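You operate a simulated robot arm through the tools that you are given. There is no shell and no other tool.

You are at the controls of a simulated robot arm. One attempt, no reset.

Task
Clear the press: brass bush into the red parts tray, housing into the blue.
Fine: draw the slide out, lift the started bush off, and shut the slide again. Where these are worked on the way, their far stop is far enough and under half their travel is too little: press slide.

Only the result counts: the job must be done as asked and must still hold three seconds after the hand-in. Knocking over, shifting, dropping, spilling or breaking anything else fails it.

Robot
A 7-joint arm with a three-finger gripper, fixed in place. Base frame: the origin is on the floor under the middle of its stand, x ahead of it, y to its left, z up; the work surface is at about z = 850. Readings come in mm, degrees, newtons and seconds.
It reaches about 1342 mm from its shoulder. Its first joint turns from -166.0 to 166.0 degrees. Payload 2.69 kg.
The TCP is the grasp point between the finger pads, 30 mm short of the fingertips. In the tool frame z runs along the fingers and y along their closing line. The gripper opens to 128 mm; its body begins 117 mm behind the TCP.
Orientation is that of the tool frame in the base frame, as a unit quaternion [w, x, y, z]. With the fingers straight down and closing along the base's y, the tool's x points along the base's -x, its y along +y and its z along -z.

Tools
- The arm moves only by the tool apply_moves. Its argument "commands" is a list of rows, each a list of 6 numbers: the shift along the base's x, y, z in mm, then the turn, a rotation vector about the base's x, y, z in degrees. In form: [[x, y, z, rx, ry, rz], ...]. A call has 1 to 20 rows; each row is the pose to reach, as a shift and turn from the pose commanded when the call began. "grip" is the closure, from 0 (fully open) to 1 (shut), set as the call begins (left out, the last holds). Each row takes 0.2 s and may step no farther than 50 mm and 8.6 degrees from the row before; otherwise, or with a gripper value out of range, the whole call is refused. A pose out of reach is approached as far as the arm can. The call stops where the force on the tool passes 90 N (or 10 N more than at its start, if that is more) or the arm is blocked; 0.2 s more then pass. The fingers move at their own pace (about 127 mm/s each) and stop on an object; they squeeze with about 20 N. The grip force told is the motor's: it shows also when the fingers shut on nothing. Time passes only in rows, and 0.2 s behind the last, so rows that repeat a pose let the fingers close. The reply holds the time, the measured pose of the TCP, the force on the tool along the base axes, the opening and the grip force, in the units named above and with some noise, with the torque about the TCP (base axes, N m) and any sound that the robot's microphone picked up, and new pictures: "views" is both (left out), scene, wrist or none.
- Cameras (640 x 400 px; columns grow to the right, rows downward): "scene" is fixed at [53, 498.5, 1576.3]; the picture's right is [-0.15, -0.99, 0.00], its down [-0.70, 0.11, -0.70] and it looks along [0.69, -0.11, -0.71] (base axes); focal length 254 px, centre (320, 200). "wrist" rides on the gripper at [58, 54, -131] in the tool frame; the picture's right is [-0.68, 0.74, 0.00], its down [-0.62, -0.56, -0.55] and it looks along [-0.40, -0.37, 0.84] (tool axes); focal length 234 px, centre (320, 200). There is no depth. A picture from a camera that has moved, and an enlarged one, comes with that camera's place and axes in the base frame and with its lens.
- raise_lower(by): moves the trunk up (or, below 0, down) by that many mm; the arm rides with it, the base frame stays. It gives what a move gives, with no picture.
- inspect(camera, box): a new picture of the part [left, top, right, bottom] of that camera's present view, enlarged. The clock stands still meanwhile.
- hand_in(): hands the job in; it is judged then, once.

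Places have to be worked out from the pictures, the camera data and where the tool is seen. Open the gripper and draw the arm clear of the work before you hand the job in, unless the task says otherwise.

The tools are called after "Emit:" by a JSON object that holds its "method" and its "body". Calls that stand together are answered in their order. apply_moves: Moves the arm, as the interface text tells. Its arguments: {"type":"object","properties":{"commands":{"type":"array"},"grip":{"type":"number"},"views":{"type":"string","enum":["both","scene","wrist","none"]}},"required":["commands"]} The other tools are called the same way: raise_lower (by) moves the trunk up or down; inspect (camera, box) takes an enlarged picture of a part of a camera's view; hand_in () hands the job in.

At the start:

```text
t: 0.0
tool_pos: [602.5, 349.9, 1096.2]
ee_rot: [0.0, 0.0, 1.0, 0.001]
wrist_force: [-0.6, -0.5, 0.3]
wrist_torque: [0.02, -0.01, 0.0]
width: 128.1
finger_force: 0.0
trunk travel left (down, up): [-150.0, 200.0]
```

scene: 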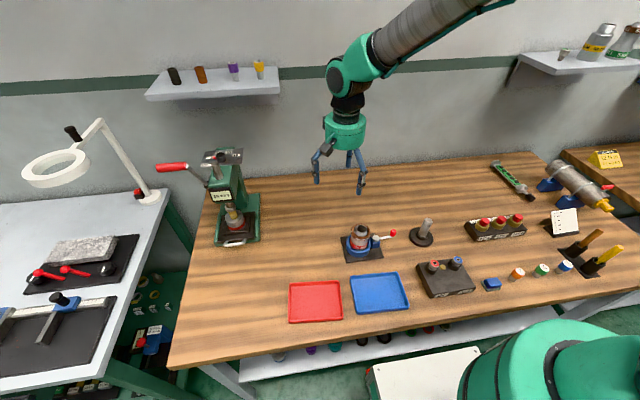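
wrist: 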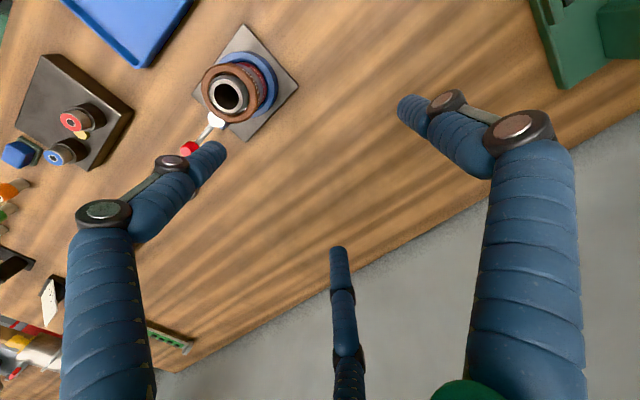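

I start by looking closely at the press and the trays before moving anything.

Emit:
{"method": "inspect", "body": {"camera": "scene", "box": [140, 130, 300, 260]}}

Emit:
{"method": "inspect", "body": {"camera": "scene", "box": [260, 200, 440, 330]}}

Emit:
{"method": "inspect", "body": {"camera": "scene", "box": [195, 190, 275, 255]}}

```text
3.08 times, centred on (220, 195) of scene
camera zoom: at [53.0, 498.5, 1576.3], right [-0.15, -0.99, 0.0], down [-0.7, 0.11, -0.7], along [0.69, -0.11, -0.71], focal length 782 px, centre (628, 215)
```

zoom: 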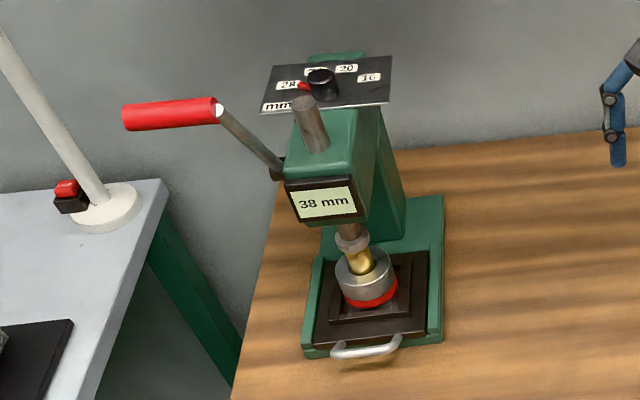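

```text
3.08 times, centred on (350, 265) of scene
camera zoom: at [53.0, 498.5, 1576.3], right [-0.15, -0.99, 0.0], down [-0.7, 0.11, -0.7], along [0.69, -0.11, -0.71], focal length 782 px, centre (228, 0)
```

zoom: 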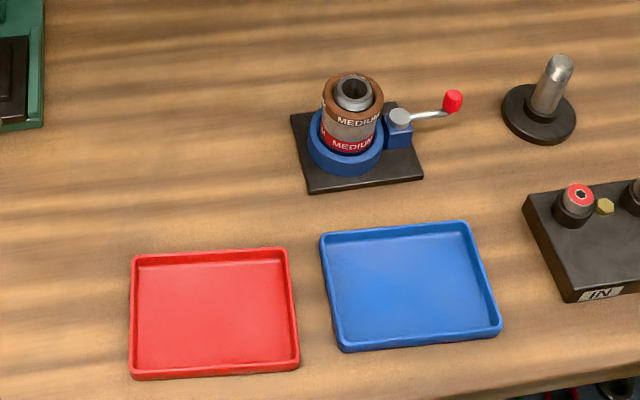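

```text
6.15 times, centred on (235, 222) of scene
camera zoom: at [53.0, 498.5, 1576.3], right [-0.15, -0.99, 0.0], down [-0.7, 0.11, -0.7], along [0.69, -0.11, -0.71], focal length 1563 px, centre (843, 62)
```

zoom: 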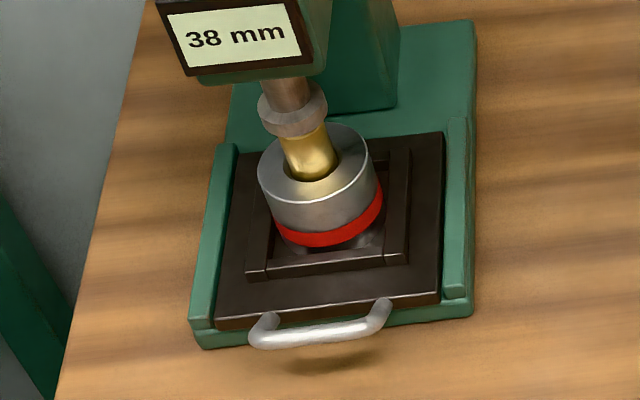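

The press sits around x 590–815, y 620–775, with the slide handle near (574, 701, 875), facing the robot. I move the arm over towards it, still high and in front, to look with the wrist camera.

Emit:
{"method": "apply_moves", "body": {"commands": [[-20, 40, 0, 0, 0, 0], [-40, 80, 0, 0, 0, 0], [-60, 120, 0, 0, 0, 0], [-80, 160, 0, 0, 0, 0], [-95, 200, 0, 0, 0, 0], [-105, 240, 0, 0, 0, 0], [-115, 280, 0, 0, 0, 0], [-120, 320, 0, 0, 0, 0], [-120, 360, 0, 0, 0, 0], [-120, 380, 0, 0, 0, 0], [-120, 380, 0, 0, 0, 0]], "grip": 0}}

```text
t: 2.4
tool_pos: [483.7, 732.5, 1098.8]
ee_rot: [0.0, 0.0, 1.0, 0.0]
wrist_force: [0.0, 0.5, -0.3]
wrist_torque: [-0.03, -0.02, 0.0]
width: 128.2
finger_force: 0.1
trunk travel left (down, up): [-150.0, 200.0]
camera wrist: at [425.0, 786.8, 1229.6], right [0.68, 0.74, 0.0], down [0.62, -0.57, 0.55], along [0.4, -0.37, -0.84], focal length 234 px, centre (320, 200)
```

scene: 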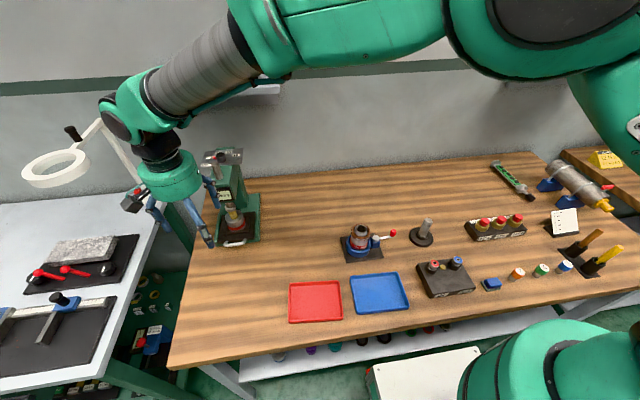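
wrist: 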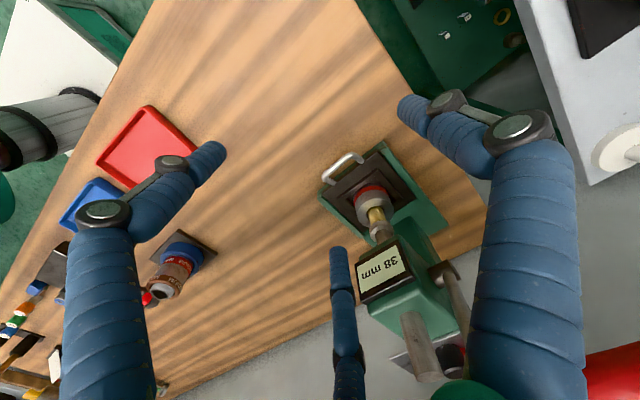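

The press is now in the wrist view; I enlarge it to read the handle, the housing, the bush and the gap to the ram.

Emit:
{"method": "inspect", "body": {"camera": "wrist", "box": [300, 130, 460, 250]}}

Emit:
{"method": "inspect", "body": {"camera": "wrist", "box": [330, 170, 420, 250]}}

```text
3.33 times, centred on (380, 190) of wrist
camera zoom: at [425.0, 786.8, 1229.6], right [0.68, 0.74, 0.0], down [0.62, -0.57, 0.55], along [0.4, -0.37, -0.84], focal length 781 px, centre (120, 233)
```

zoom: 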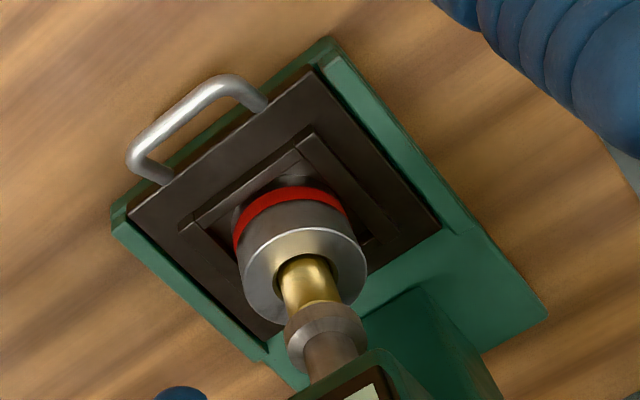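

```text
5.00 times, centred on (375, 210) of wrist
camera zoom: at [425.0, 786.8, 1229.6], right [0.68, 0.74, 0.0], down [0.62, -0.57, 0.55], along [0.4, -0.37, -0.84], focal length 1171 px, centre (45, 150)
```

zoom: 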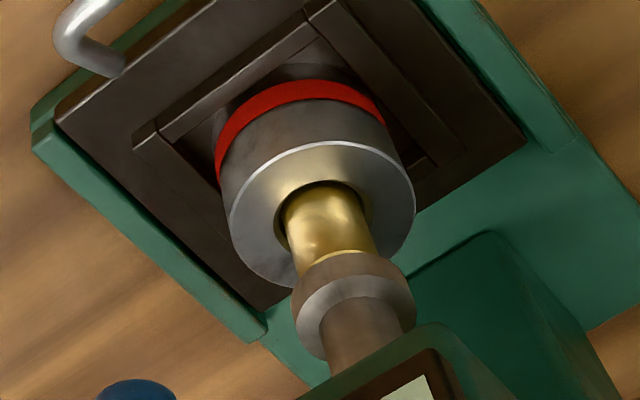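

The handle is a D-loop, bar at about x 562–568, y 672–730, z ≈ 880, standing roughly 20 mm off the slide. Before choosing a grasp I need to know how the fingers close and how thick the tips are, so I half-close in free air and look.

Emit:
{"method": "apply_moves", "body": {"commands": [[0, 0, 0, 0, 0, 0], [0, 0, 0, 0, 0, 0], [0, 0, 0, 0, 0, 0]], "grip": 0.75}}

Emit:
{"method": "inspect", "body": {"camera": "wrist", "box": [200, 80, 440, 260]}}

Emit:
{"method": "inspect", "body": {"camera": "scene", "box": [110, 140, 270, 260]}}

```text
t: 3.2
tool_pos: [484.6, 731.0, 1099.3]
ee_rot: [-0.001, 0.0, 1.0, 0.0]
wrist_force: [-0.4, 0.7, -0.4]
wrist_torque: [0.0, 0.04, 0.0]
width: 32.2
finger_force: 0.1
trunk travel left (down, up): [-150.0, 200.0]
camera wrist: at [425.1, 786.1, 1229.6], right [0.68, 0.74, 0.0], down [0.62, -0.57, 0.55], along [0.4, -0.37, -0.84], focal length 234 px, centre (320, 200)
```

scene: 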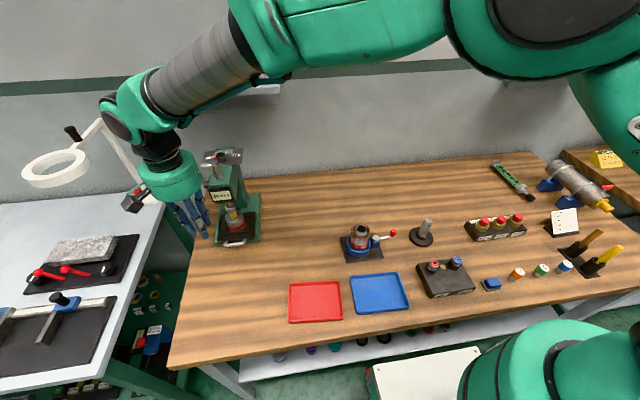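
wrist: 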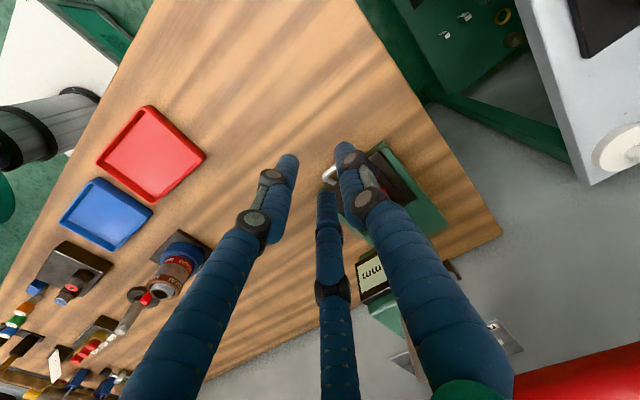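

```text
2.22 times, centred on (320, 170) of wrist
camera zoom: at [425.1, 786.1, 1229.6], right [0.68, 0.74, 0.0], down [0.62, -0.57, 0.55], along [0.4, -0.37, -0.84], focal length 520 px, centre (320, 267)
```

zoom: 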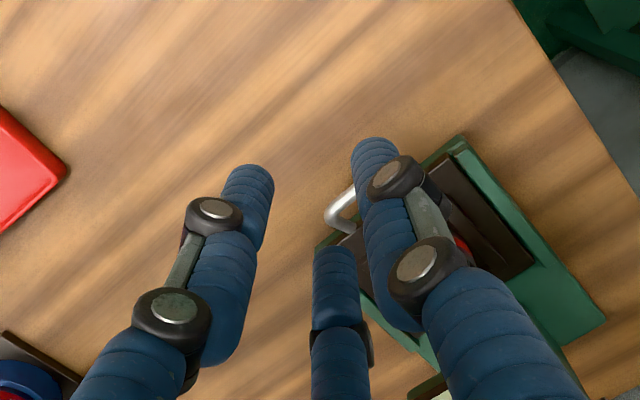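

```text
3.33 times, centred on (190, 200) of scene
camera zoom: at [53.0, 498.5, 1576.3], right [-0.15, -0.99, 0.0], down [-0.7, 0.11, -0.7], along [0.69, -0.11, -0.71], focal length 847 px, centre (753, 200)
```

zoom: 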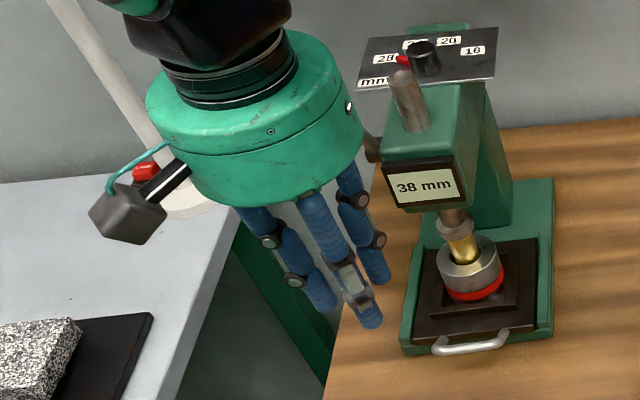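

The three fingers close radially like a chuck (tips about 17 mm thick), so a finger won't drop cleanly into the handle gap. I'll turn the tool so the single finger faces the press, aiming for a tilted grip on the handle bar, and retreat a bit for a look.

Emit:
{"method": "apply_moves", "body": {"commands": [[0, -5, 0, 0, 0, -8.2], [0, -10, 0, 0, 0, -16.4], [0, -15, 0, 0, 0, -24.6], [0, -20, 0, 0, 0, -32.8], [0, -25, 0, 0, 0, -41], [0, -30, 0, 0, 0, -49.2], [0, -30, 0, 0, 0, -57.4], [0, -30, 0, 0, 0, -65.6], [0, -30, 0, 0, 0, -73.8], [0, -30, 0, 0, 0, -82], [0, -30, 0, 0, 0, -90], [0, -30, 0, 0, 0, -90]], "grip": 0.65}}

```text
t: 5.8
tool_pos: [481.6, 700.7, 1097.9]
ee_rot: [-0.001, 0.707, 0.707, -0.001]
wrist_force: [0.0, -0.9, 0.1]
wrist_torque: [-0.02, 0.03, 0.01]
width: 45.0
finger_force: 0.0
trunk travel left (down, up): [-150.0, 200.0]
camera wrist: at [535.5, 760.6, 1229.0], right [0.74, -0.68, 0.0], down [-0.57, -0.62, 0.55], along [-0.37, -0.4, -0.84], focal length 234 px, centre (320, 200)
```

scene: 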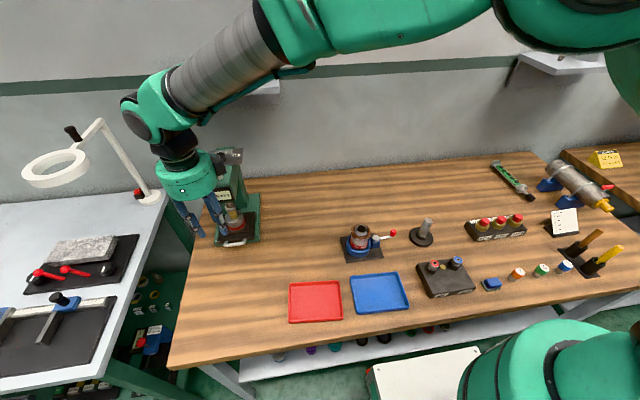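
wrist: 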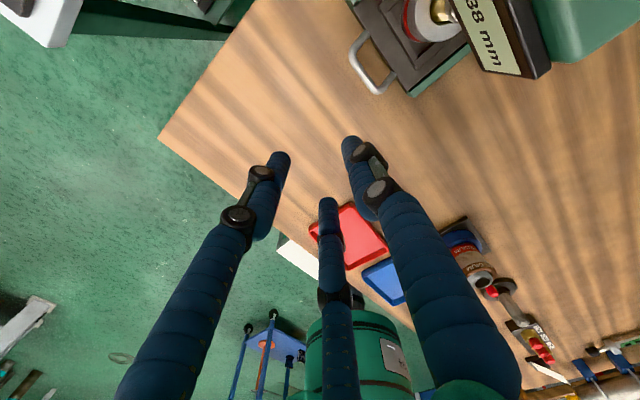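

Yaw is now right: the single finger points at the press. Now I tilt the fingers forward about 40° while coming back and lower, to see the handle and slide from the front.

Emit:
{"method": "apply_moves", "body": {"commands": [[-10, 0, -15, 0, -8, 0], [-20, 0, -30, 0, -16, 0], [-30, 0, -45, 0, -24, 0], [-40, 0, -60, 0, -32, 0], [-50, 0, -75, 0, -40, 0], [-50, 0, -90, 0, -40, 0], [-50, 0, -90, 0, -40, 0]]}}

Emit:
{"method": "inspect", "body": {"camera": "wrist", "box": [280, 0, 520, 180]}}

```text
t: 7.4
tool_pos: [481.7, 728.8, 1041.0]
ee_rot: [0.235, 0.655, 0.684, 0.22]
wrist_force: [-0.8, -0.8, 0.9]
wrist_torque: [0.12, 0.03, 0.06]
width: 44.8
finger_force: 0.1
out of reach, approached as far as the arm can: row 3, 4, 5, 6, 7
trunk travel left (down, up): [-150.0, 200.0]
camera wrist: at [442.7, 792.3, 1175.4], right [0.6, -0.64, 0.47], down [-0.76, -0.63, 0.11], along [0.22, -0.43, -0.88], focal length 234 px, centre (320, 200)
```

scene: 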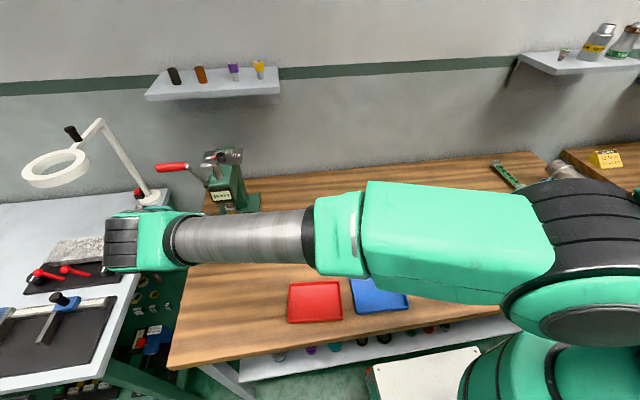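
wrist: 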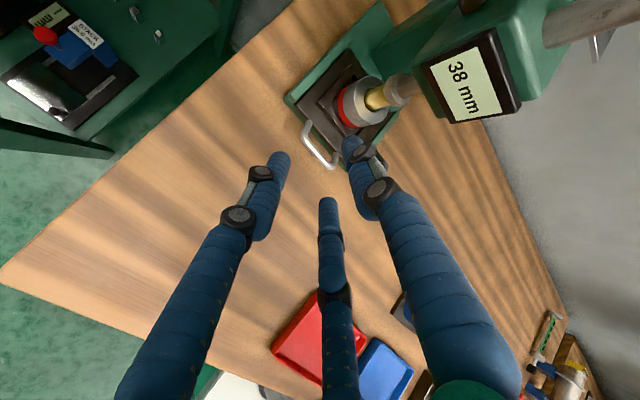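

```text
2.22 times, centred on (400, 90) of wrist
camera zoom: at [442.7, 792.3, 1175.4], right [0.6, -0.64, 0.47], down [-0.76, -0.63, 0.11], along [0.22, -0.43, -0.88], focal length 520 px, centre (142, 444)
```

zoom: 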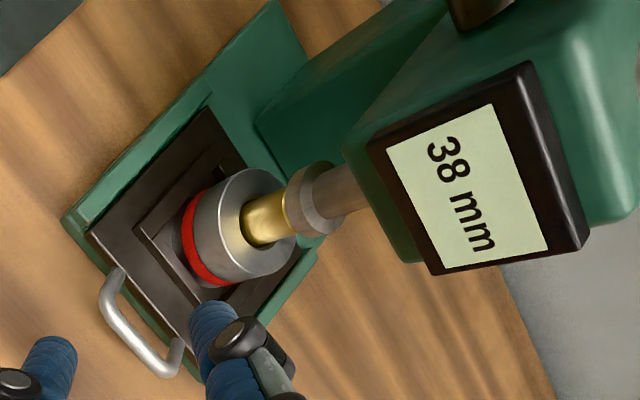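

The picture puts the press head's front plate near (614, 700, 1060), so tilting the gripper back from it is helpful. The last pose was at the reach limit (folded too close), so I step forward towards the handle and check whether the tilt is held properly there.

Emit:
{"method": "apply_moves", "body": {"commands": [[25, 0, 0, 0, 0, 0], [50, 0, 0, 0, 0, 0], [50, 0, 0, 0, 0, 0], [50, 0, 0, 0, 0, 0]]}}

```text
t: 8.4
tool_pos: [531.5, 729.9, 1037.7]
ee_rot: [0.235, 0.655, 0.684, 0.217]
wrist_force: [0.0, 0.0, 0.1]
wrist_torque: [-0.02, 0.01, -0.01]
width: 44.8
finger_force: 0.1
trunk travel left (down, up): [-150.0, 200.0]
camera wrist: at [492.3, 793.2, 1172.7], right [0.61, -0.64, 0.47], down [-0.76, -0.63, 0.12], along [0.22, -0.43, -0.87], focal length 234 px, centre (320, 200)
```

scene: 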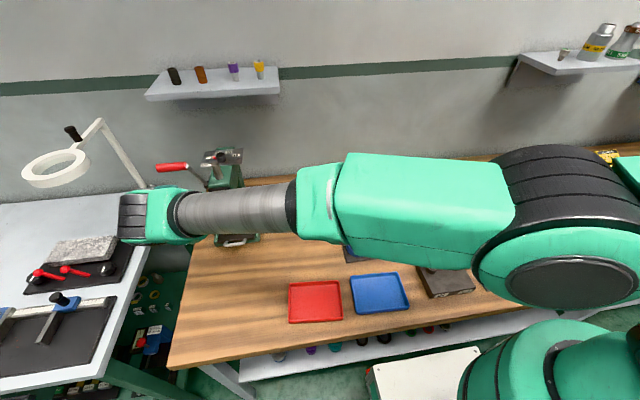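
wrist: 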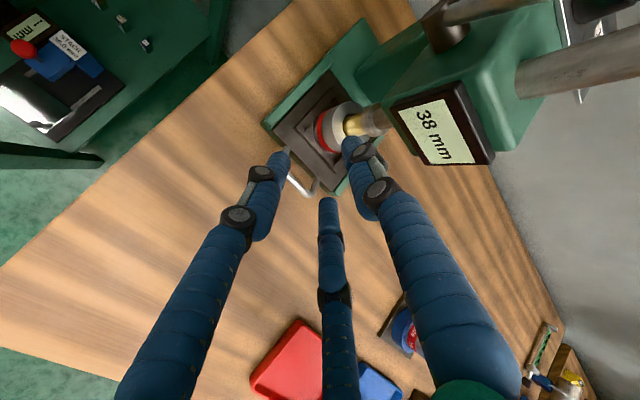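

The command base was clamped to the reached pose, and this spot is reachable with about 38° tilt. I enlarge the handle area to measure the bar and the slide edge from this closer view.

Emit:
{"method": "inspect", "body": {"camera": "wrist", "box": [255, 80, 395, 205]}}

Emit:
{"method": "inspect", "body": {"camera": "scene", "box": [110, 140, 270, 260]}}

```text
3.20 times, centred on (325, 142) of wrist
camera zoom: at [492.3, 793.2, 1172.7], right [0.61, -0.64, 0.47], down [-0.76, -0.63, 0.12], along [0.22, -0.43, -0.87], focal length 749 px, centre (304, 384)
```

zoom: 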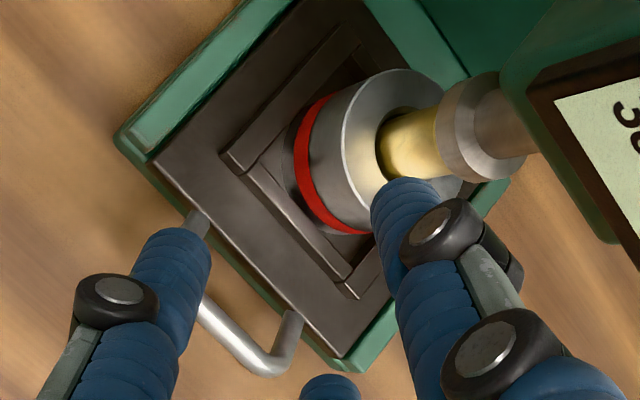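

```text
3.33 times, centred on (190, 200) of scene
camera zoom: at [53.0, 498.5, 1576.3], right [-0.15, -0.99, 0.0], down [-0.7, 0.11, -0.7], along [0.69, -0.11, -0.71], focal length 847 px, centre (753, 200)
```

zoom: 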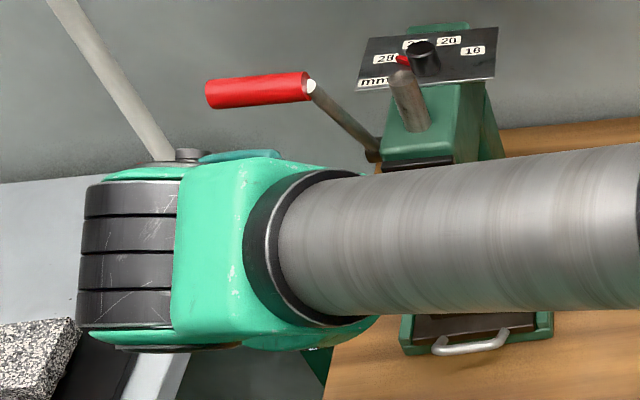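

Slide front edge is about x≈586, handle posts y≈675 and 733 (centre y≈704), bar x≈564, z≈880. I narrow the fingers a little and go to a standoff about 60 mm back from the handle along the finger axis, then look again.

Emit:
{"method": "apply_moves", "body": {"commands": [[-10, -12, -35, 0, 0, 0], [-17, -25, -70, 0, 0, 0], [-17, -25, -100, 0, 0, 0], [-17, -25, -100, 0, 0, 0], [-17, -25, -100, 0, 0, 0]], "grip": 0.72}}

Emit:
{"method": "inspect", "body": {"camera": "wrist", "box": [230, 50, 430, 220]}}

```text
t: 9.6
tool_pos: [528.3, 716.3, 947.0]
ee_rot: [0.233, 0.654, 0.689, 0.21]
wrist_force: [0.5, 0.1, 0.3]
wrist_torque: [-0.01, 0.02, -0.01]
width: 36.1
finger_force: 0.1
out of reach, approached as far as the arm can: row 2, 3, 4, 5
trunk travel left (down, up): [-150.0, 200.0]
camera wrist: at [490.9, 780.4, 1080.6], right [0.62, -0.63, 0.47], down [-0.76, -0.64, 0.14], along [0.21, -0.44, -0.87], focal length 234 px, centre (320, 200)
```

scene: 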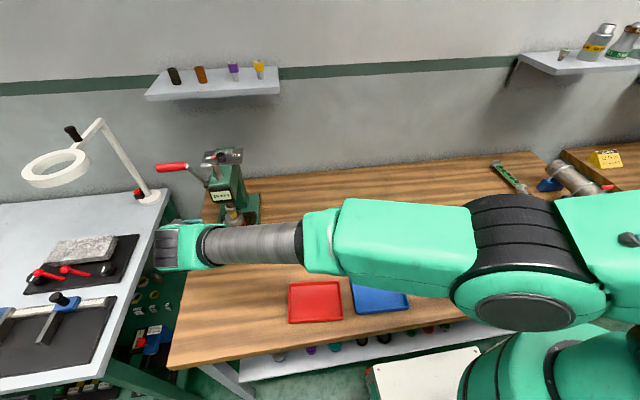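
wrist: 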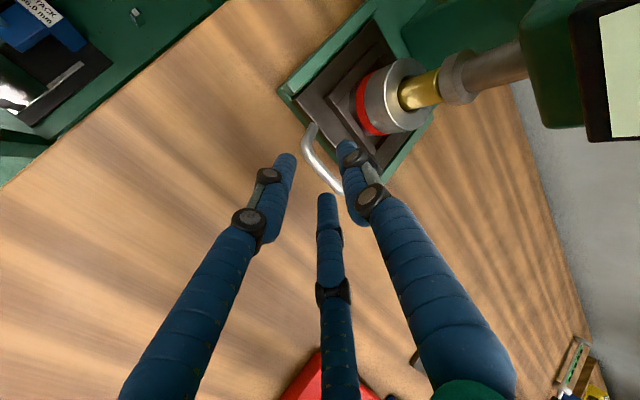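

```text
2.35 times, centred on (330, 135) of wrist
camera zoom: at [490.9, 780.4, 1080.6], right [0.62, -0.63, 0.47], down [-0.76, -0.64, 0.14], along [0.21, -0.44, -0.87], focal length 551 px, centre (296, 353)
```

zoom: 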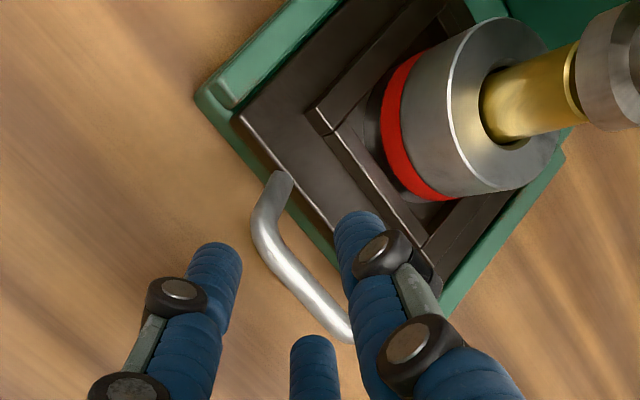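

At this tilt the arm is near its limit when drawn back, and the slide has to come out towards the robot, so I reduce the tilt to about 18° and hover with the single finger about 50 mm above the gap behind the bar.

Emit:
{"method": "apply_moves", "body": {"commands": [[2, -3, 0, 0, 6, 0], [4, -6, 0, 0, 12, 0], [7, -12, -2, 0, 18.5, 0], [7, -12, -4, 0, 18.5, 0], [7, -12, -4, 0, 18.5, 0]], "grip": 0.53}}

Emit:
{"method": "inspect", "body": {"camera": "wrist", "box": [230, 20, 450, 200]}}

Emit:
{"method": "inspect", "body": {"camera": "scene", "box": [140, 140, 300, 260]}}

```text
t: 10.8
tool_pos: [536.2, 703.2, 940.7]
ee_rot: [0.121, 0.682, 0.713, 0.108]
wrist_force: [0.6, 0.5, -0.2]
wrist_torque: [-0.02, -0.02, 0.01]
width: 60.0
finger_force: 0.0
trunk travel left (down, up): [-150.0, 200.0]
camera wrist: at [541.2, 766.0, 1080.8], right [0.72, -0.64, 0.25], down [-0.69, -0.63, 0.35], along [-0.07, -0.43, -0.9], focal length 234 px, centre (320, 200)
```

scene: 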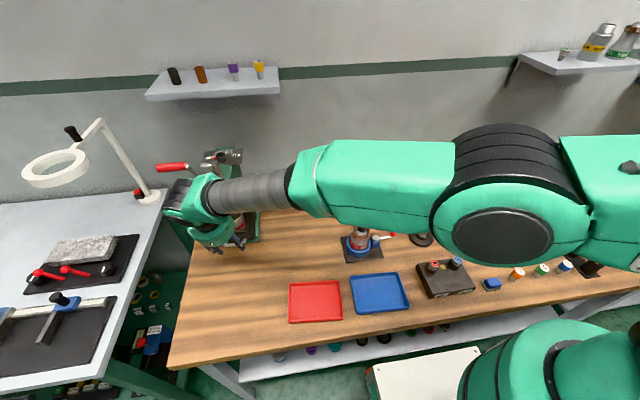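
wrist: 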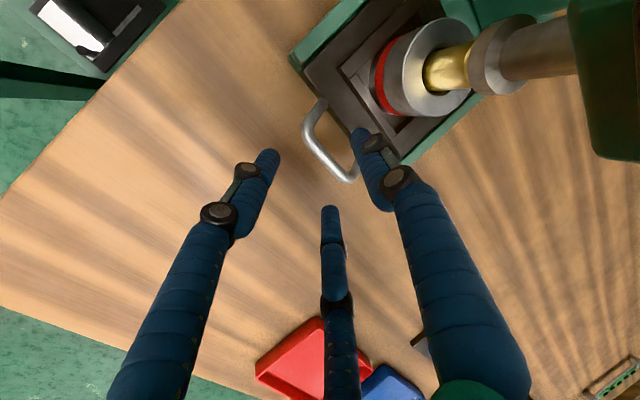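

```text
2.22 times, centred on (340, 110) of wrist
camera zoom: at [541.2, 766.0, 1080.8], right [0.72, -0.64, 0.25], down [-0.69, -0.63, 0.35], along [-0.07, -0.43, -0.9], focal length 520 px, centre (276, 400)
```

zoom: 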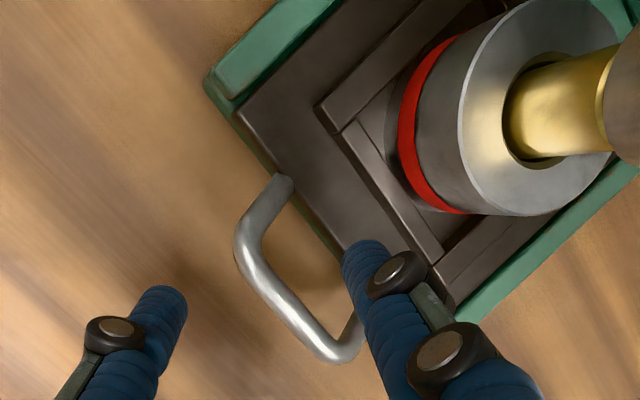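

```text
3.33 times, centred on (220, 200) of scene
camera zoom: at [53.0, 498.5, 1576.3], right [-0.15, -0.99, 0.0], down [-0.7, 0.11, -0.7], along [0.69, -0.11, -0.71], focal length 847 px, centre (653, 200)
```

zoom: 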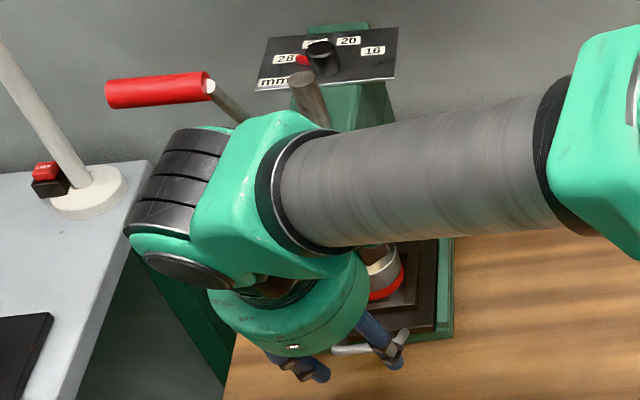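

From this near-vertical view the bar is at x≈560 and the slide front at x≈586, leaving a gap of about 20 mm, and the single finger's tip is at about (580, 706). I descend 32 mm with a small correction, then check the alignment.

Emit:
{"method": "apply_moves", "body": {"commands": [[-4, -1, -12, 0, 0, 0], [-4, -1, -24, 0, 0, 0], [-4, -1, -32, 0, 0, 0], [-4, -1, -32, 0, 0, 0]]}}

Emit:
{"method": "inspect", "body": {"camera": "wrist", "box": [270, 50, 430, 170]}}

```text
t: 11.8
tool_pos: [531.5, 702.8, 908.2]
ee_rot: [0.122, 0.682, 0.713, 0.108]
wrist_force: [-0.2, -0.2, 0.2]
wrist_torque: [-0.01, -0.01, -0.02]
width: 60.2
finger_force: 0.0
trunk travel left (down, up): [-150.0, 200.0]
camera wrist: at [536.9, 765.4, 1049.2], right [0.72, -0.64, 0.25], down [-0.69, -0.63, 0.35], along [-0.07, -0.43, -0.9], focal length 234 px, centre (320, 200)
```

scene: 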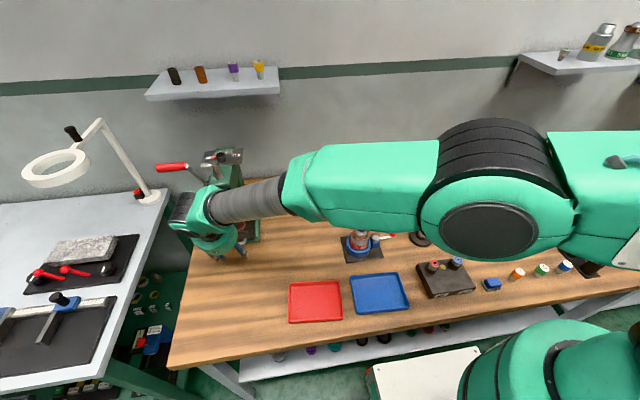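
wrist: 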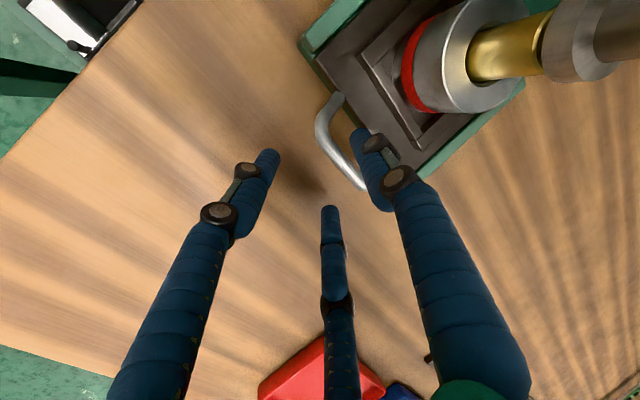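

```text
3.33 times, centred on (350, 110) of wrist
camera zoom: at [536.9, 765.4, 1049.2], right [0.72, -0.64, 0.25], down [-0.69, -0.63, 0.35], along [-0.07, -0.43, -0.9], focal length 781 px, centre (220, 500)
```

zoom: 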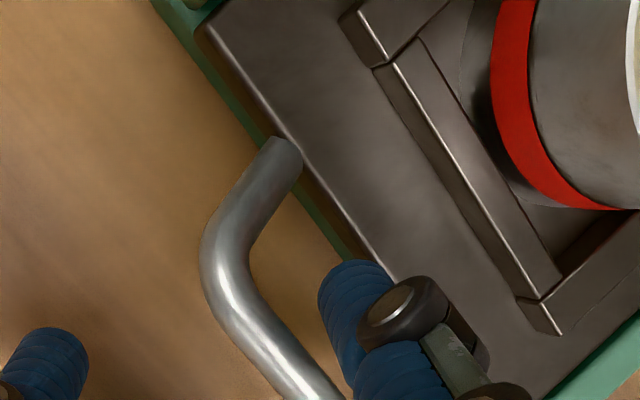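

The fingertip is centred over the gap: tip about (575, 706), bar centre ~559, slide edge ~587. I lower it 17 mm into the gap and watch the force.

Emit:
{"method": "apply_moves", "body": {"commands": [[0, 0, -6, 0, 0, 0], [0, 0, -12, 0, 0, 0], [0, 0, -17, 0, 0, 0], [0, 0, -17, 0, 0, 0]]}}

Emit:
{"method": "inspect", "body": {"camera": "wrist", "box": [270, 50, 430, 170]}}

```text
t: 12.8
tool_pos: [531.6, 702.5, 891.5]
ee_rot: [0.123, 0.682, 0.713, 0.108]
wrist_force: [-0.7, 0.5, -0.8]
wrist_torque: [0.0, -0.01, -0.01]
width: 60.1
finger_force: 0.0
trunk travel left (down, up): [-150.0, 200.0]
camera wrist: at [537.7, 765.3, 1032.3], right [0.72, -0.64, 0.25], down [-0.69, -0.63, 0.35], along [-0.07, -0.43, -0.9], focal length 234 px, centre (320, 200)
```

scene: 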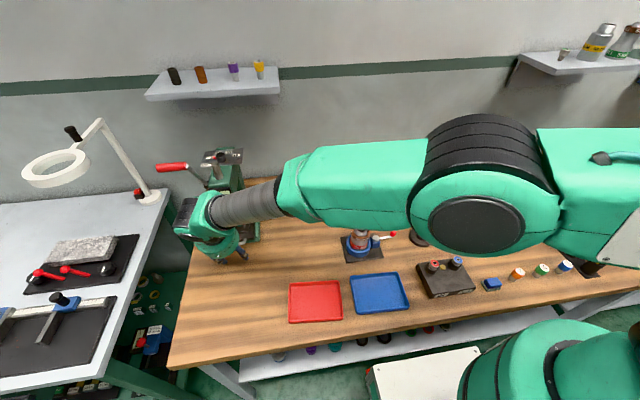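
wrist: 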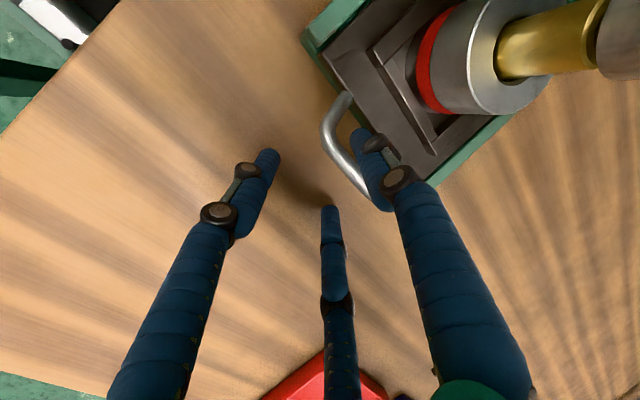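

```text
3.33 times, centred on (350, 110) of wrist
camera zoom: at [537.7, 765.3, 1032.3], right [0.72, -0.64, 0.25], down [-0.69, -0.63, 0.35], along [-0.07, -0.43, -0.9], focal length 781 px, centre (220, 500)
```

zoom: 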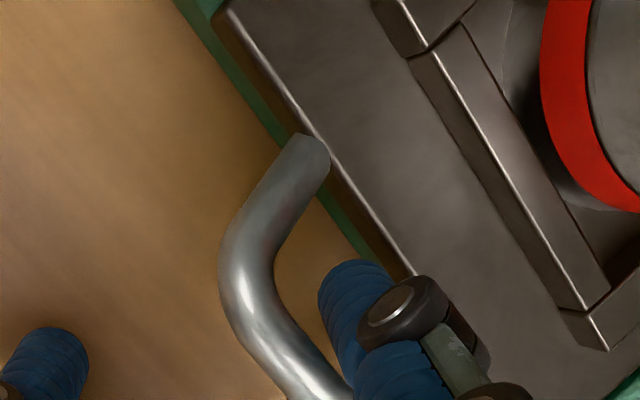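

The finger is in the gap without touching anything. I now draw gently towards the robot (−x) in small steps, watching the force for the bar contact and for any drag of the bush under the ram.

Emit:
{"method": "apply_moves", "body": {"commands": [[-3, 0, 0, 0, 0, 0], [-6, 0, 0, 0, 0, 0], [-10, 0, 0, 0, 0, 0], [-14, 0, 0, 0, 0, 0], [-14, 0, 0, 0, 0, 0]]}}

Emit:
{"method": "inspect", "body": {"camera": "wrist", "box": [270, 0, 640, 200]}}

```text
t: 14.0
tool_pos: [517.4, 700.9, 890.7]
ee_rot: [0.122, 0.682, 0.713, 0.109]
wrist_force: [0.4, 0.4, -0.6]
wrist_torque: [-0.04, -0.01, -0.02]
width: 60.6
finger_force: 0.3
trunk travel left (down, up): [-150.0, 200.0]
camera wrist: at [523.4, 764.6, 1030.9], right [0.72, -0.64, 0.25], down [-0.69, -0.63, 0.35], along [-0.07, -0.43, -0.9], focal length 234 px, centre (320, 200)
```

scene: 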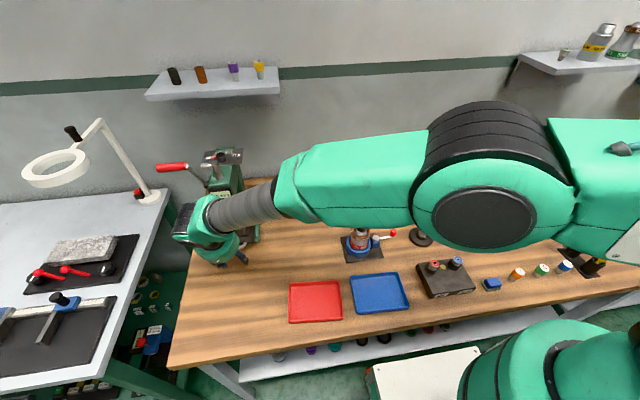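
wrist: 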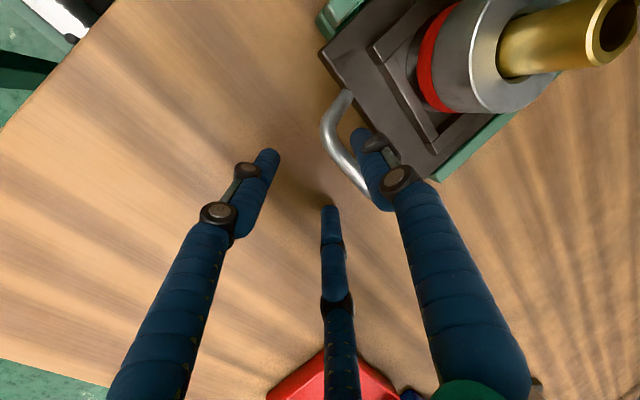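

```text
1.73 times, centred on (455, 100) of wrist
camera zoom: at [523.4, 764.6, 1030.9], right [0.72, -0.64, 0.25], down [-0.69, -0.63, 0.35], along [-0.07, -0.43, -0.9], focal length 405 px, centre (86, 373)
```

zoom: 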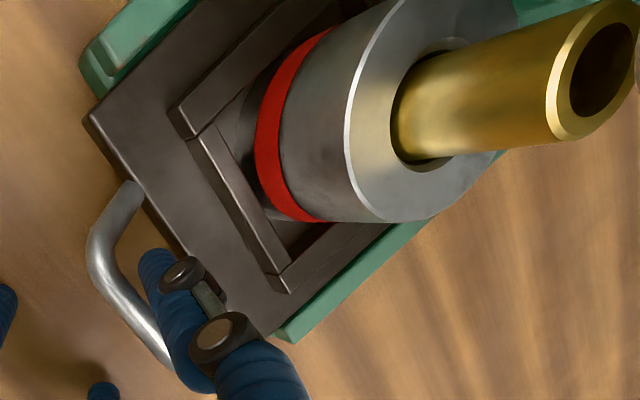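

The slide follows freely and the bush (hollow, standing well out of the housing) has cleared the ram. I keep drawing it out smoothly.

Emit:
{"method": "apply_moves", "body": {"commands": [[-5, 0, 0, 0, 0, 0], [-11, 0, 0, 0, 0, 0], [-18, 0, 0, 0, 0, 0], [-25, 0, 0, 0, 0, 0], [-32, 0, 0, 0, 0, 0], [-39, 0, 0, 0, 0, 0], [-46, 0, 0, 0, 0, 0], [-52, 0, 0, 0, 0, 0], [-56, 0, 0, 0, 0, 0], [-56, 0, 0, 0, 0, 0]]}}

```text
t: 16.2
tool_pos: [460.6, 703.1, 890.0]
ee_rot: [0.122, 0.682, 0.713, 0.109]
wrist_force: [0.1, -0.2, -1.2]
wrist_torque: [-0.01, -0.02, 0.02]
width: 60.3
finger_force: 0.4
trunk travel left (down, up): [-150.0, 200.0]
camera wrist: at [466.9, 766.8, 1030.9], right [0.72, -0.64, 0.25], down [-0.69, -0.63, 0.35], along [-0.07, -0.43, -0.9], focal length 234 px, centre (320, 200)
```

scene: 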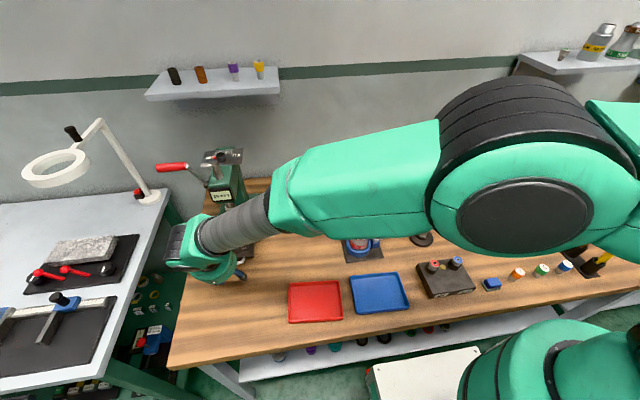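
wrist: 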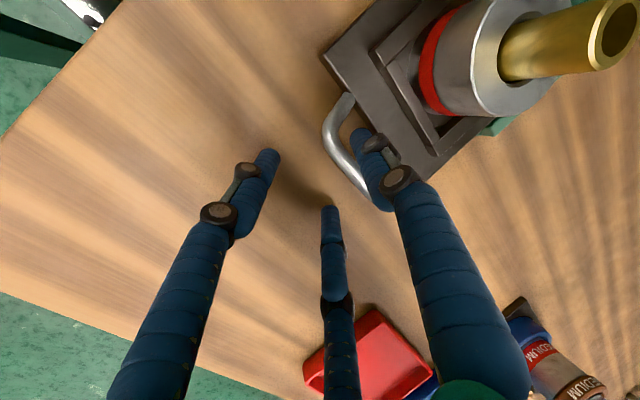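

Out by about 70 mm and still free. I carry on in small steps until I feel the far stop.

Emit:
{"method": "apply_moves", "body": {"commands": [[-5, 0, 0, 0, 0, 0], [-10, 0, 0, 0, 0, 0], [-15, 0, 0, 0, 0, 0], [-20, 0, 0, 0, 0, 0], [-24, 0, 0, 0, 0, 0], [-24, 0, 0, 0, 0, 0]]}}

```text
t: 17.6
tool_pos: [437.4, 702.0, 892.3]
ee_rot: [0.122, 0.682, 0.713, 0.109]
wrist_force: [-0.2, -0.6, 0.2]
wrist_torque: [0.01, 0.0, -0.02]
width: 60.7
finger_force: 0.1
trunk travel left (down, up): [-150.0, 200.0]
camera wrist: at [443.3, 764.9, 1032.0], right [0.72, -0.64, 0.25], down [-0.69, -0.63, 0.35], along [-0.07, -0.43, -0.9], focal length 234 px, centre (320, 200)
```

scene: 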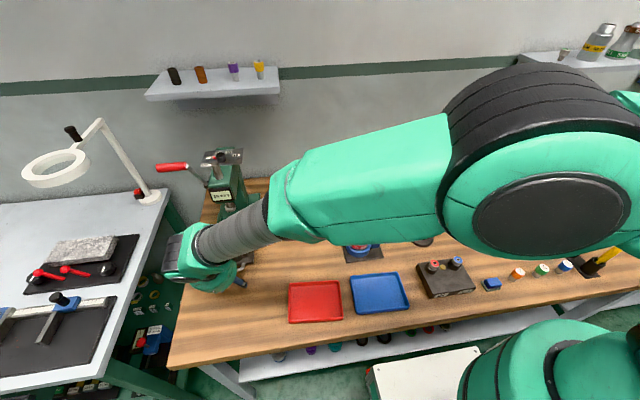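
wrist: 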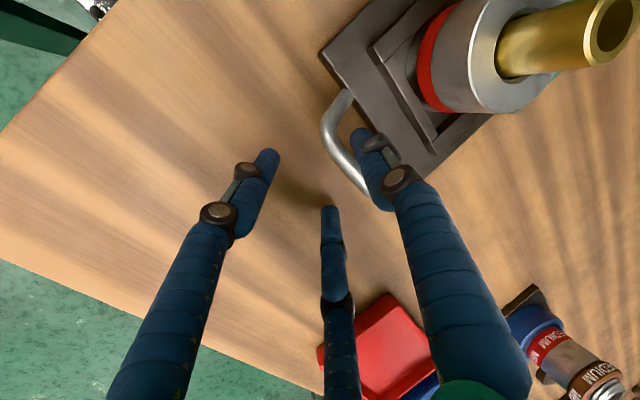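

The handle is still following (same place in the wrist view), about 92 mm out. I continue in small steps.

Emit:
{"method": "apply_moves", "body": {"commands": [[-4, 0, 0, 0, 0, 0], [-8, 0, 0, 0, 0, 0], [-12, 0, 0, 0, 0, 0], [-16, 0, 0, 0, 0, 0], [-20, 0, 0, 0, 0, 0], [-20, 0, 0, 0, 0, 0]]}}

```text
t: 19.0
tool_pos: [415.6, 702.5, 891.0]
ee_rot: [0.122, 0.682, 0.713, 0.109]
wrist_force: [1.2, -0.1, -0.6]
wrist_torque: [0.06, -0.02, 0.04]
width: 60.7
finger_force: 0.2
trunk travel left (down, up): [-150.0, 200.0]
camera wrist: at [422.3, 765.4, 1031.1], right [0.72, -0.64, 0.25], down [-0.69, -0.63, 0.35], along [-0.07, -0.43, -0.9], focal length 234 px, centre (320, 200)
```

scene: 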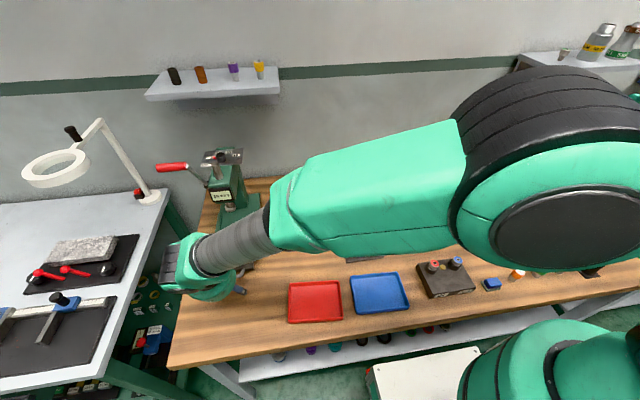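
wrist: 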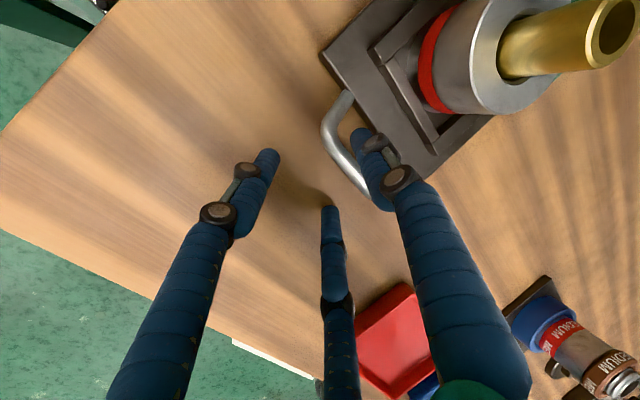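

About 114 mm out; a first slight reaction appears. Continuing in 3 mm steps to find the stop.

Emit:
{"method": "apply_moves", "body": {"commands": [[-3, 0, 0, 0, 0, 0], [-6, 0, 0, 0, 0, 0], [-9, 0, 0, 0, 0, 0], [-12, 0, 0, 0, 0, 0], [-12, 0, 0, 0, 0, 0]]}}

```text
t: 20.2
tool_pos: [406.1, 702.0, 891.1]
ee_rot: [0.122, 0.681, 0.713, 0.109]
wrist_force: [0.7, 0.4, -0.6]
wrist_torque: [-0.02, -0.02, 0.01]
width: 60.5
finger_force: 0.5
trunk travel left (down, up): [-150.0, 200.0]
camera wrist: at [412.2, 765.5, 1031.6], right [0.72, -0.64, 0.25], down [-0.69, -0.63, 0.35], along [-0.07, -0.43, -0.9], focal length 234 px, centre (320, 200)
```

scene: 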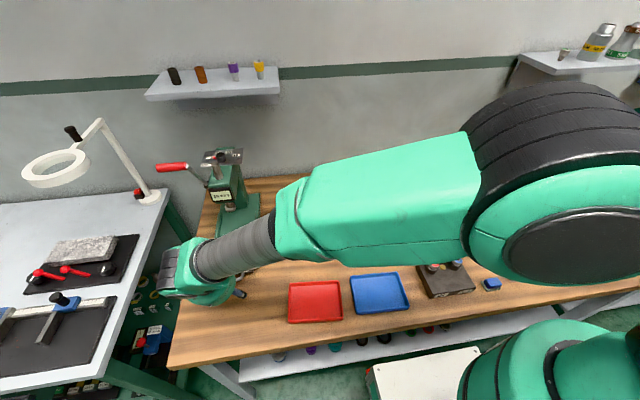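
wrist: 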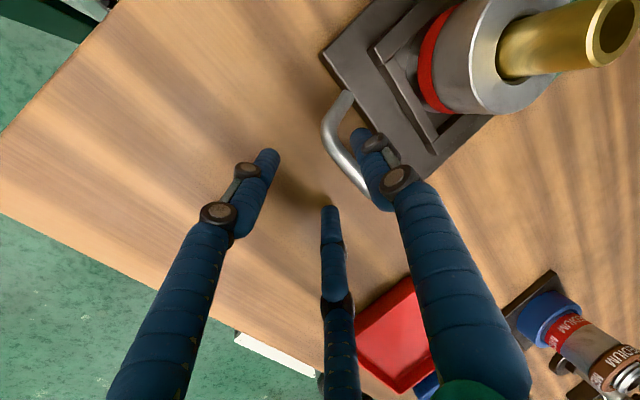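

Still following freely at about 125 mm out. I continue a little more, gently, to find the stop.

Emit:
{"method": "apply_moves", "body": {"commands": [[-4, 0, 0, 0, 0, 0], [-8, 0, 0, 0, 0, 0], [-12, 0, 0, 0, 0, 0], [-16, 0, 0, 0, 0, 0], [-20, 0, 0, 0, 0, 0], [-20, 0, 0, 0, 0, 0]]}}

Emit:
{"method": "inspect", "body": {"camera": "wrist", "box": [270, 0, 640, 200]}}

Emit:
{"method": "inspect", "body": {"camera": "scene", "box": [140, 130, 300, 310]}}

```text
t: 21.6
tool_pos: [388.0, 702.7, 891.4]
ee_rot: [0.122, 0.683, 0.713, 0.107]
wrist_force: [45.1, -3.7, -2.9]
wrist_torque: [0.19, 0.54, -0.18]
width: 84.0
finger_force: 18.1
trunk travel left (down, up): [-150.0, 200.0]
camera wrist: at [394.5, 765.7, 1031.4], right [0.72, -0.64, 0.25], down [-0.69, -0.63, 0.35], along [-0.07, -0.43, -0.9], focal length 234 px, centre (320, 200)
```

scene: 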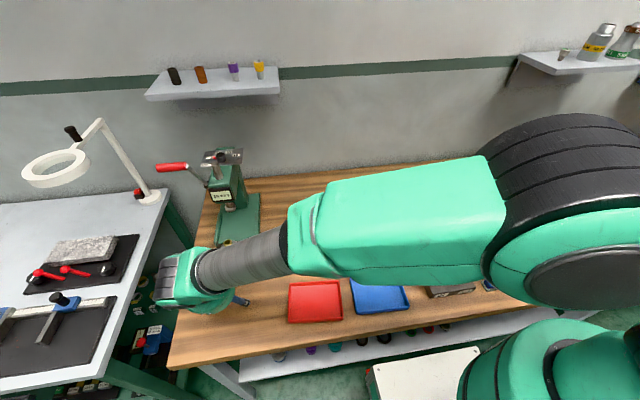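
wrist: 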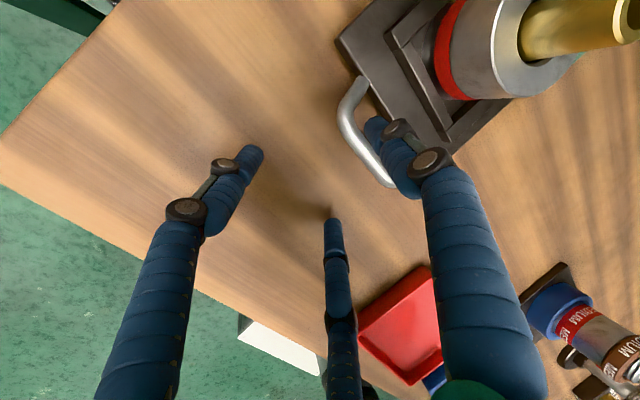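

```text
1.73 times, centred on (455, 100) of wrist
camera zoom: at [394.5, 765.7, 1031.4], right [0.72, -0.64, 0.25], down [-0.69, -0.63, 0.35], along [-0.07, -0.43, -0.9], focal length 405 px, centre (86, 373)
```

zoom: 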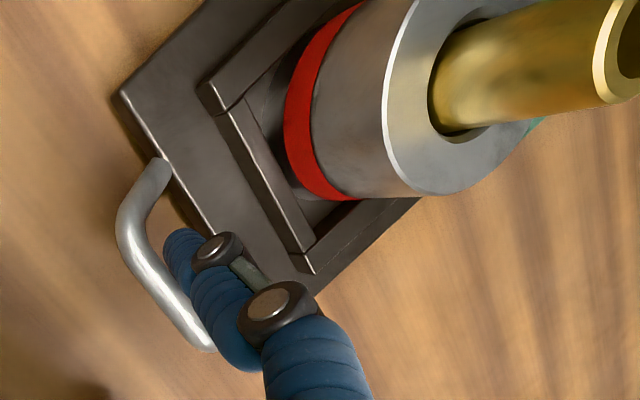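

```text
2.22 times, centred on (220, 220) of scene
camera zoom: at [53.0, 498.5, 1576.3], right [-0.15, -0.99, 0.0], down [-0.7, 0.11, -0.7], along [0.69, -0.11, -0.71], focal length 565 px, centre (542, 156)
```

zoom: 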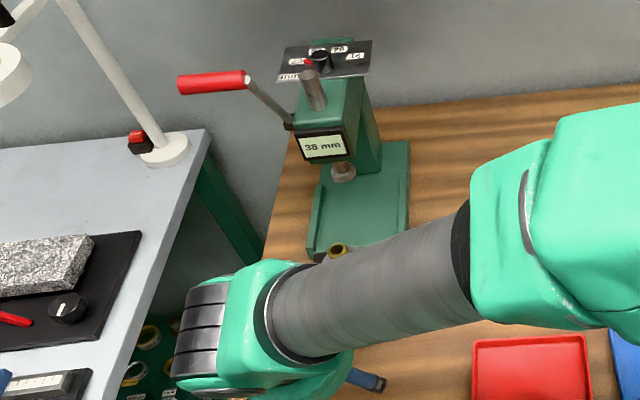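

Far stop felt: 45 N and the finger was pushed back (width 84), so the slide is fully out (about 130 mm). I ease forward to unload the finger, without pushing the slide back.

Emit:
{"method": "apply_moves", "body": {"commands": [[4, 0, 0, 0, 0, 0], [8, 0, 0, 0, 0, 0], [12, 0, 0, 0, 0, 0], [14, 0, 0, 0, 0, 0], [14, 0, 0, 0, 0, 0]]}}

Emit:
{"method": "inspect", "body": {"camera": "wrist", "box": [270, 50, 430, 170]}}

```text
t: 22.8
tool_pos: [398.8, 701.8, 891.2]
ee_rot: [0.122, 0.682, 0.713, 0.108]
wrist_force: [5.5, 0.8, 2.9]
wrist_torque: [0.01, -0.03, 0.03]
width: 64.6
finger_force: 2.8
trunk travel left (down, up): [-150.0, 200.0]
camera wrist: at [405.2, 765.6, 1031.3], right [0.72, -0.64, 0.25], down [-0.69, -0.63, 0.35], along [-0.07, -0.43, -0.9], focal length 234 px, centre (320, 200)
```

scene: 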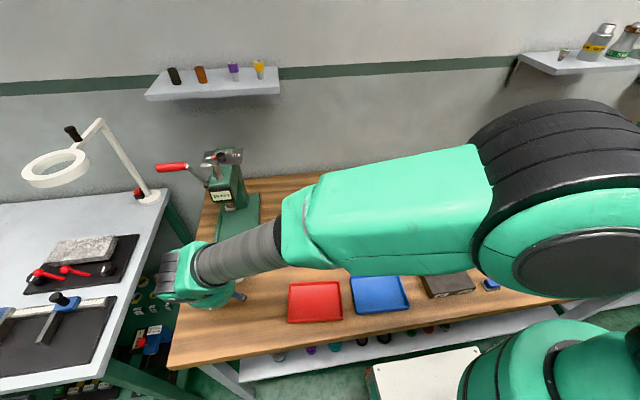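
wrist: 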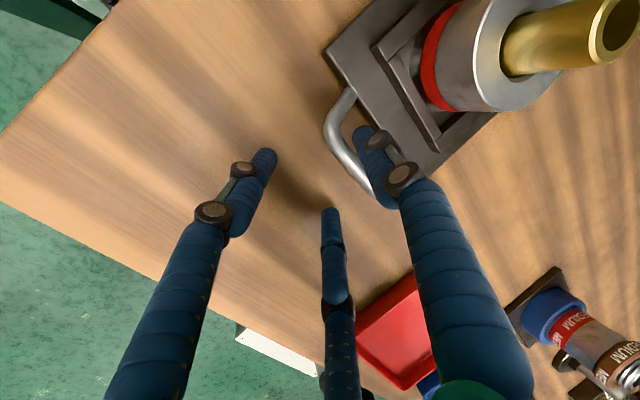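

```text
3.33 times, centred on (350, 110) of wrist
camera zoom: at [405.2, 765.6, 1031.3], right [0.72, -0.64, 0.25], down [-0.69, -0.63, 0.35], along [-0.07, -0.43, -0.9], focal length 781 px, centre (220, 500)
```

zoom: 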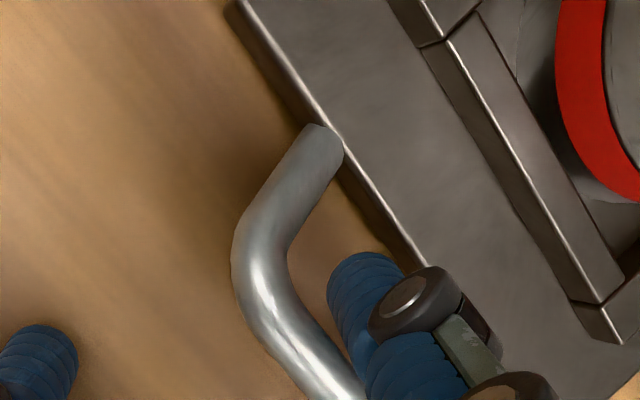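

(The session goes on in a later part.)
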